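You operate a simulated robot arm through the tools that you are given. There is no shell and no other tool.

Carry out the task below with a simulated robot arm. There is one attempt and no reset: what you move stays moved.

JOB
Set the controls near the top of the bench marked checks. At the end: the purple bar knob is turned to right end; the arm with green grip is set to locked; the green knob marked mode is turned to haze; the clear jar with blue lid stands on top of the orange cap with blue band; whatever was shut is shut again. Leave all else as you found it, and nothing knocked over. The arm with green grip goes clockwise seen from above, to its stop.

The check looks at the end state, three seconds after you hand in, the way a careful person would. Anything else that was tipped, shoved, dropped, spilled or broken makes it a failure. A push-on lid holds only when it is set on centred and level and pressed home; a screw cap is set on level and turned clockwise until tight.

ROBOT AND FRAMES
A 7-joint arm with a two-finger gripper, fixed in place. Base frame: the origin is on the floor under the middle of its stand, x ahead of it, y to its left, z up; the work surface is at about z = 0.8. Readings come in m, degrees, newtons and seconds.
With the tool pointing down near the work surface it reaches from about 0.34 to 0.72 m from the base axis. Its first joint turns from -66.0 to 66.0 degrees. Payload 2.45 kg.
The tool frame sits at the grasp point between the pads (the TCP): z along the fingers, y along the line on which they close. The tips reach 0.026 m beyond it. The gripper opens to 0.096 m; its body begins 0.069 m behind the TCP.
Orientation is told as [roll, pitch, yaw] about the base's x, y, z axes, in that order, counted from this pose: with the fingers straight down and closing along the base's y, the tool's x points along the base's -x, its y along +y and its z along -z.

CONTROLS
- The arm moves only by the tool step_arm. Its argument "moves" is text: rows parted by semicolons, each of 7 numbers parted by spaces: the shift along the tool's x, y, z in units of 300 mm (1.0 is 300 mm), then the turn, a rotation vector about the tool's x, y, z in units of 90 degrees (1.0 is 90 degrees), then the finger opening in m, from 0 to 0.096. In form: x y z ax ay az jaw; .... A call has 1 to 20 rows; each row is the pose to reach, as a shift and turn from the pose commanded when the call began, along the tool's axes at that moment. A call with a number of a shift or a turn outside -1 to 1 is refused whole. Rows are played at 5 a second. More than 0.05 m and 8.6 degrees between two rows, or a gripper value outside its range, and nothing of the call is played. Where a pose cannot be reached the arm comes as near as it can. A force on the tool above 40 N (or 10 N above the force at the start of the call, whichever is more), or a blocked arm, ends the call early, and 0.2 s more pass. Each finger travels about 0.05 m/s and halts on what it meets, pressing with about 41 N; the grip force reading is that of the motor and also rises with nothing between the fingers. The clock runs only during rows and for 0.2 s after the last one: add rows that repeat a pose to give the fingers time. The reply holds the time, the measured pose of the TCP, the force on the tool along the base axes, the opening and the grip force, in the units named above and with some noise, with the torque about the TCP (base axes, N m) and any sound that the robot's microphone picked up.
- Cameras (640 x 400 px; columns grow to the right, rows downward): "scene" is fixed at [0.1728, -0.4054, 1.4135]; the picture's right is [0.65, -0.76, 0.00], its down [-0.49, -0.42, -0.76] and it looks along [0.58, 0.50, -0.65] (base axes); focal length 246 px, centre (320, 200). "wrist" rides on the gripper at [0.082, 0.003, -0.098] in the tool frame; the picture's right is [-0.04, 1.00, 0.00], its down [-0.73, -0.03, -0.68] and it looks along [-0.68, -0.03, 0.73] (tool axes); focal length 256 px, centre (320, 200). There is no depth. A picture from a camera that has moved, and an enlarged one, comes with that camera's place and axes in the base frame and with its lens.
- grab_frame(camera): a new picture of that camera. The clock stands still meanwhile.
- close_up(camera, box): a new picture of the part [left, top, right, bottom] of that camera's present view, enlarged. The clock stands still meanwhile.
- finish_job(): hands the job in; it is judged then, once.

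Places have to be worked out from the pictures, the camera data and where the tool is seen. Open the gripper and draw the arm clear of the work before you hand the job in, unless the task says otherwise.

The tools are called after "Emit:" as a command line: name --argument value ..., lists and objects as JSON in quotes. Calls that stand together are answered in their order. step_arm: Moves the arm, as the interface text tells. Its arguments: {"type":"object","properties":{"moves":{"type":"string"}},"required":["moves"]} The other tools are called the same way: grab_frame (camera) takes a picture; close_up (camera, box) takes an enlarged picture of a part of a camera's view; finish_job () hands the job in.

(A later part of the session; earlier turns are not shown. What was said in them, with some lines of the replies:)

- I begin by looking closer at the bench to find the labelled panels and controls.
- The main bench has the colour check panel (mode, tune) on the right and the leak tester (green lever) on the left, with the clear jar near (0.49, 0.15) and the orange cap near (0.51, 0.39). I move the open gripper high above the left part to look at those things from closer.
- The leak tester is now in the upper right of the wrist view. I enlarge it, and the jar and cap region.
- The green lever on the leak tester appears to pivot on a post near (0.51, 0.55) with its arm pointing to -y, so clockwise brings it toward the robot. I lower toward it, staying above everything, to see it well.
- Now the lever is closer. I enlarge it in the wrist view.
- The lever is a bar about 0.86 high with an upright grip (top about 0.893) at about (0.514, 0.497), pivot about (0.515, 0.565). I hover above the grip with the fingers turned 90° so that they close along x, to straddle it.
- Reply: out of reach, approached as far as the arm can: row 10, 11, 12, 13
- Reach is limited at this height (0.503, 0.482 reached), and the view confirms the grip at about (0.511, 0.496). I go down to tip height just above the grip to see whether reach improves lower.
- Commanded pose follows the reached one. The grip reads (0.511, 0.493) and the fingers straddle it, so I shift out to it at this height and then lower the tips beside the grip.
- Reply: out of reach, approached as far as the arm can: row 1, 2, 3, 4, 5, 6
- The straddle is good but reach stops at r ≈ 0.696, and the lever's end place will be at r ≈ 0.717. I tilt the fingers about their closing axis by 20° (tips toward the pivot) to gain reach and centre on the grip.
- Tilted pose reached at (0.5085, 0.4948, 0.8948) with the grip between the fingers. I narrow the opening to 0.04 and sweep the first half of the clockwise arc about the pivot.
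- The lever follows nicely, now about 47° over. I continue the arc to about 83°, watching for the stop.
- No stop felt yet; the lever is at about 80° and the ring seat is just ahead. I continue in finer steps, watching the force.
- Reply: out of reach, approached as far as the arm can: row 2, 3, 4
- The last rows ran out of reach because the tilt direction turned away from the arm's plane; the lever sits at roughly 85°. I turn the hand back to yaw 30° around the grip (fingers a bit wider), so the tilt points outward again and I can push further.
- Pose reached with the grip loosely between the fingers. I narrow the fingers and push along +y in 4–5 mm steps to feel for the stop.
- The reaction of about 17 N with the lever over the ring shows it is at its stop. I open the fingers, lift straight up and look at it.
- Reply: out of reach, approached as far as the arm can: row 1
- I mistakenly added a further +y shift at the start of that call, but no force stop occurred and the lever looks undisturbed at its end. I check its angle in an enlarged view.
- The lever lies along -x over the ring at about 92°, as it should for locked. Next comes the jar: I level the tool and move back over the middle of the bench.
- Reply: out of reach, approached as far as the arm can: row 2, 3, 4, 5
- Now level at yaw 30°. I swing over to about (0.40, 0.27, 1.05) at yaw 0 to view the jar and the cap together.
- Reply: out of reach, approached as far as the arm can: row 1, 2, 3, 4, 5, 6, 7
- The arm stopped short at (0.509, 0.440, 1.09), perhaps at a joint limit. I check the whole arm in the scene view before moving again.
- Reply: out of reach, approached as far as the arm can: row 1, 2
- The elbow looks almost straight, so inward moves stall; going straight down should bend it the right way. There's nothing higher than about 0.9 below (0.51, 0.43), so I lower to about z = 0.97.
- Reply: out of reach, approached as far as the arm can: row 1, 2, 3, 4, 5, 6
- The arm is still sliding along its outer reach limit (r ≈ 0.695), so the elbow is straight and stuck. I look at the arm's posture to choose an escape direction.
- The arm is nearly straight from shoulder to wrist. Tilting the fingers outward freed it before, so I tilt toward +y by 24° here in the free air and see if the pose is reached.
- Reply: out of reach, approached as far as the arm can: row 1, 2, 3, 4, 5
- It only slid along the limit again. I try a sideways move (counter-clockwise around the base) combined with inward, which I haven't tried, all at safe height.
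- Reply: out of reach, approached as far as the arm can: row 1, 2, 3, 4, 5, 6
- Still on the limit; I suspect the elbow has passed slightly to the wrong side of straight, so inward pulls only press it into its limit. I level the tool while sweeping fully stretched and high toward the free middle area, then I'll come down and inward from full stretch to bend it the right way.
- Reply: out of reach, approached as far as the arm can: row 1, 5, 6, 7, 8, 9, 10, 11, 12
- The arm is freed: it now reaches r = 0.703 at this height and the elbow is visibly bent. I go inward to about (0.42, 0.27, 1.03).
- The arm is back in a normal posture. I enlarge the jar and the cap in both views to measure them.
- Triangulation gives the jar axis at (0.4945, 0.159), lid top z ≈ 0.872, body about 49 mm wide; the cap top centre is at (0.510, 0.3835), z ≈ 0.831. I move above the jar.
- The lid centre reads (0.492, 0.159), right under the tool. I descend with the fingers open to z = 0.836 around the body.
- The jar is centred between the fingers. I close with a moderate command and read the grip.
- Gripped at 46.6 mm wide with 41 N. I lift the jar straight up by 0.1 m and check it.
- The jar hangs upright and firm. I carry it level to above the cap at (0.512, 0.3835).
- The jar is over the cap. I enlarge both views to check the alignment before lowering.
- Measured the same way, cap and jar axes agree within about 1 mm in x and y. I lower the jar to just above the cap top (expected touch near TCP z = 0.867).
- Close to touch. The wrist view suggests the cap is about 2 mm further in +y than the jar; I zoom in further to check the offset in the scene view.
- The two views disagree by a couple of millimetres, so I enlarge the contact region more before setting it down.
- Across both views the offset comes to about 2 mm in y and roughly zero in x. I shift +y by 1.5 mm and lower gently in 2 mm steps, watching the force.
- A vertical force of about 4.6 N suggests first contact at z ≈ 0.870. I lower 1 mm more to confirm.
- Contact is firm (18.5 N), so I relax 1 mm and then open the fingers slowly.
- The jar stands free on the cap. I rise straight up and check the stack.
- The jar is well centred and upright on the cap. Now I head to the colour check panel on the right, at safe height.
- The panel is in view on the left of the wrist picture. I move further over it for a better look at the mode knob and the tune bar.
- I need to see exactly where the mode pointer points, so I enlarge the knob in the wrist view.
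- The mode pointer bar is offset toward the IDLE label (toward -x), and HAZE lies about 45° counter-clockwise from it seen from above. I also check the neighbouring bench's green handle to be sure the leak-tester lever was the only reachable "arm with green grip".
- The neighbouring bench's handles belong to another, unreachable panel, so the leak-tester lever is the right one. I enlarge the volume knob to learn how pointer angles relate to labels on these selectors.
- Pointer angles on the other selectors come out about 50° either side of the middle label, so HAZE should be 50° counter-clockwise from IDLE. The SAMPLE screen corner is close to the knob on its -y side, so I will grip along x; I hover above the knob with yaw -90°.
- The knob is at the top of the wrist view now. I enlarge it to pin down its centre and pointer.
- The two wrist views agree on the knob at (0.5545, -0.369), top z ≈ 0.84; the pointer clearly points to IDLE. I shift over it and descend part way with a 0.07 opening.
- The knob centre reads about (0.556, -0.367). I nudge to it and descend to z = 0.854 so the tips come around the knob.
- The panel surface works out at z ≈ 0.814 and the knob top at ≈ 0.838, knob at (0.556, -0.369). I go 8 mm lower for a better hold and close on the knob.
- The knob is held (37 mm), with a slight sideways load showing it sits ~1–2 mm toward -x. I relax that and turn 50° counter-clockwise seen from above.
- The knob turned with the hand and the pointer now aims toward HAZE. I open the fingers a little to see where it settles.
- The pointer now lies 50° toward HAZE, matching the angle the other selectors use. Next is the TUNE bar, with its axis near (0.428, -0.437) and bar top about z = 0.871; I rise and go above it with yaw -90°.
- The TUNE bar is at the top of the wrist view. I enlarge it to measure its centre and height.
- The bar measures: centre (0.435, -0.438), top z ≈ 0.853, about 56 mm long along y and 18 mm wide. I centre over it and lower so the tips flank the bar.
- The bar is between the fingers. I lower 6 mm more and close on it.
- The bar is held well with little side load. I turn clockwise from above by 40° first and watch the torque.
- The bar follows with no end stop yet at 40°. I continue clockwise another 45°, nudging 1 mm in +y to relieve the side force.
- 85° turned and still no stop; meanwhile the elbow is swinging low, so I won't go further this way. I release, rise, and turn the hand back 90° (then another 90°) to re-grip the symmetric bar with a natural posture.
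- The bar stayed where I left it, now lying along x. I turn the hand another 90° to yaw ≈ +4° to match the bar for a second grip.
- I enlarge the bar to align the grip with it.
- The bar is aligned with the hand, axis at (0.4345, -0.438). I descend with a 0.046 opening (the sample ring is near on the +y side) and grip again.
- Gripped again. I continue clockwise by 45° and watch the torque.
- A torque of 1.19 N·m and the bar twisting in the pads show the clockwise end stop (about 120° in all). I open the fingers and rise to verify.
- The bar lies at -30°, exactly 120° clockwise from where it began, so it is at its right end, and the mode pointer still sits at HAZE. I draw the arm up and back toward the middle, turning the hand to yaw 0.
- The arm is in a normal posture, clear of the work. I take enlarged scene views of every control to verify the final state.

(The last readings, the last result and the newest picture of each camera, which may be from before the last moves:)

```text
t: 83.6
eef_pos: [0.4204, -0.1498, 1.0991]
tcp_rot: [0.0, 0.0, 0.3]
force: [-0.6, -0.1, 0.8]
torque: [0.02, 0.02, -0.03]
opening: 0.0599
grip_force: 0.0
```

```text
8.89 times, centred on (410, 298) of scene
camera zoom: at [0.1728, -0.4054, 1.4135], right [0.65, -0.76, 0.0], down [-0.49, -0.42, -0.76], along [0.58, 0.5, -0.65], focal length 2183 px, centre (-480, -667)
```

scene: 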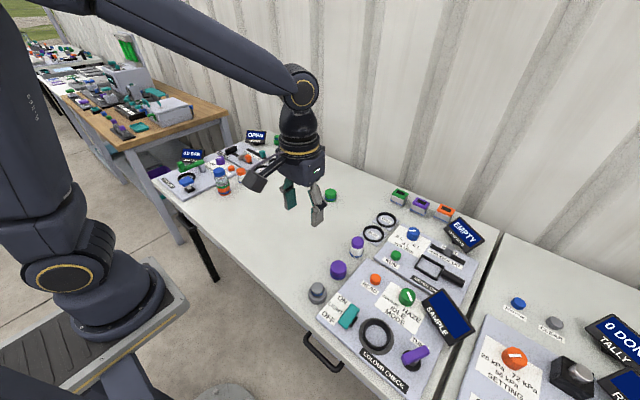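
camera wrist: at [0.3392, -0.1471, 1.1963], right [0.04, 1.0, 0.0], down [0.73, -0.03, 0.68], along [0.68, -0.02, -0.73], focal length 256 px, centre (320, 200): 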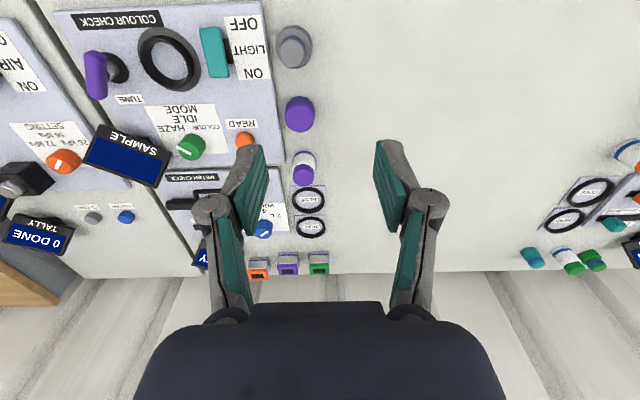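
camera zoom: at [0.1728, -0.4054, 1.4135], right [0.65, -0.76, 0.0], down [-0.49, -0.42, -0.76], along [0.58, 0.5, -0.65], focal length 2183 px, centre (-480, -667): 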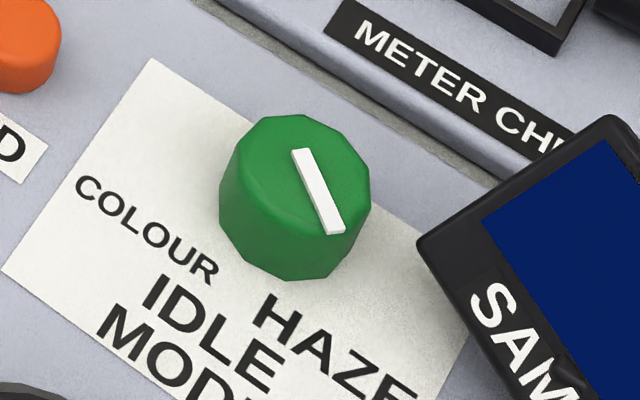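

All five items check out: tune bar at its right end, lever over the ring at its stop, mode pointing to HAZE, jar centred on the orange cap, and nothing else moved. I open the gripper fully and raise the arm a bit more before handing in.

Emit:
step_arm --moves "0 0 -0.05 0 0 0 0.08; 0 0.1 -0.12 0 0 0 0.096; 0 0.2 -0.18 0 0 0 0.096; 0 0.2 -0.18 0 0 0 0.096; 0 0.2 -0.18 0 0 0 0.096"

Emit:
grab_frame --camera "scene"

```text
t: 84.8
eef_pos: [0.4204, -0.0896, 1.1541]
tcp_rot: [0.0, 0.1, 0.0]
force: [-0.4, 0.0, 0.6]
torque: [-0.02, 0.04, -0.01]
opening: 0.096
grip_force: 0.1
```

```text
taken
```

scene: 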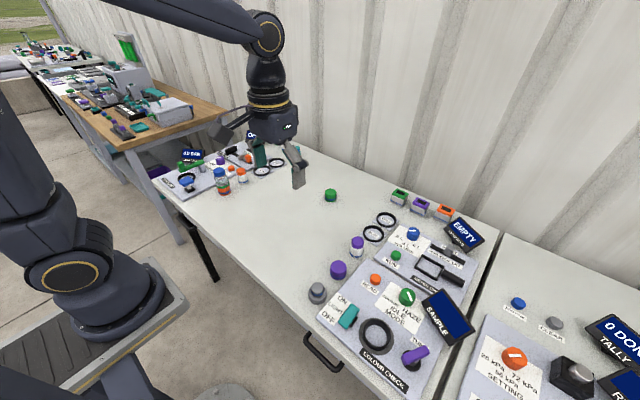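

The gripper is open and the arm stands clear at (0.42, -0.09, 1.15); the scene shows everything in place. I hand the job in.

Emit:
finish_job

```text
The job is handed in.
```

I set all four controls and items as asked and handed the job in. I haven't seen the check's result. The last pictures show each one in its target state:

- **Purple bar knob (TUNE):** turned clockwise about 120° to its stop. I took "right end" to mean the clockwise end.
- **Arm with green grip (leak tester):** swung clockwise about 90° to its stop, where it now lies over the ring seat. It pushed back with about 17 N there. After that I pushed a little further by mistake, with no sign of damage.
- **Green knob (MODE):** turned about 50° from IDLE to HAZE. I felt no click, so I set the angle to match how the other selector knobs point at their labels.
- **Clear jar with blue lid:** stands upright on the orange cap with blue band, centred to within about 2 mm.

I didn't open anything, so there was nothing to shut again. I saw nothing else moved or knocked over. The gripper is open and the arm is clear of the bench.
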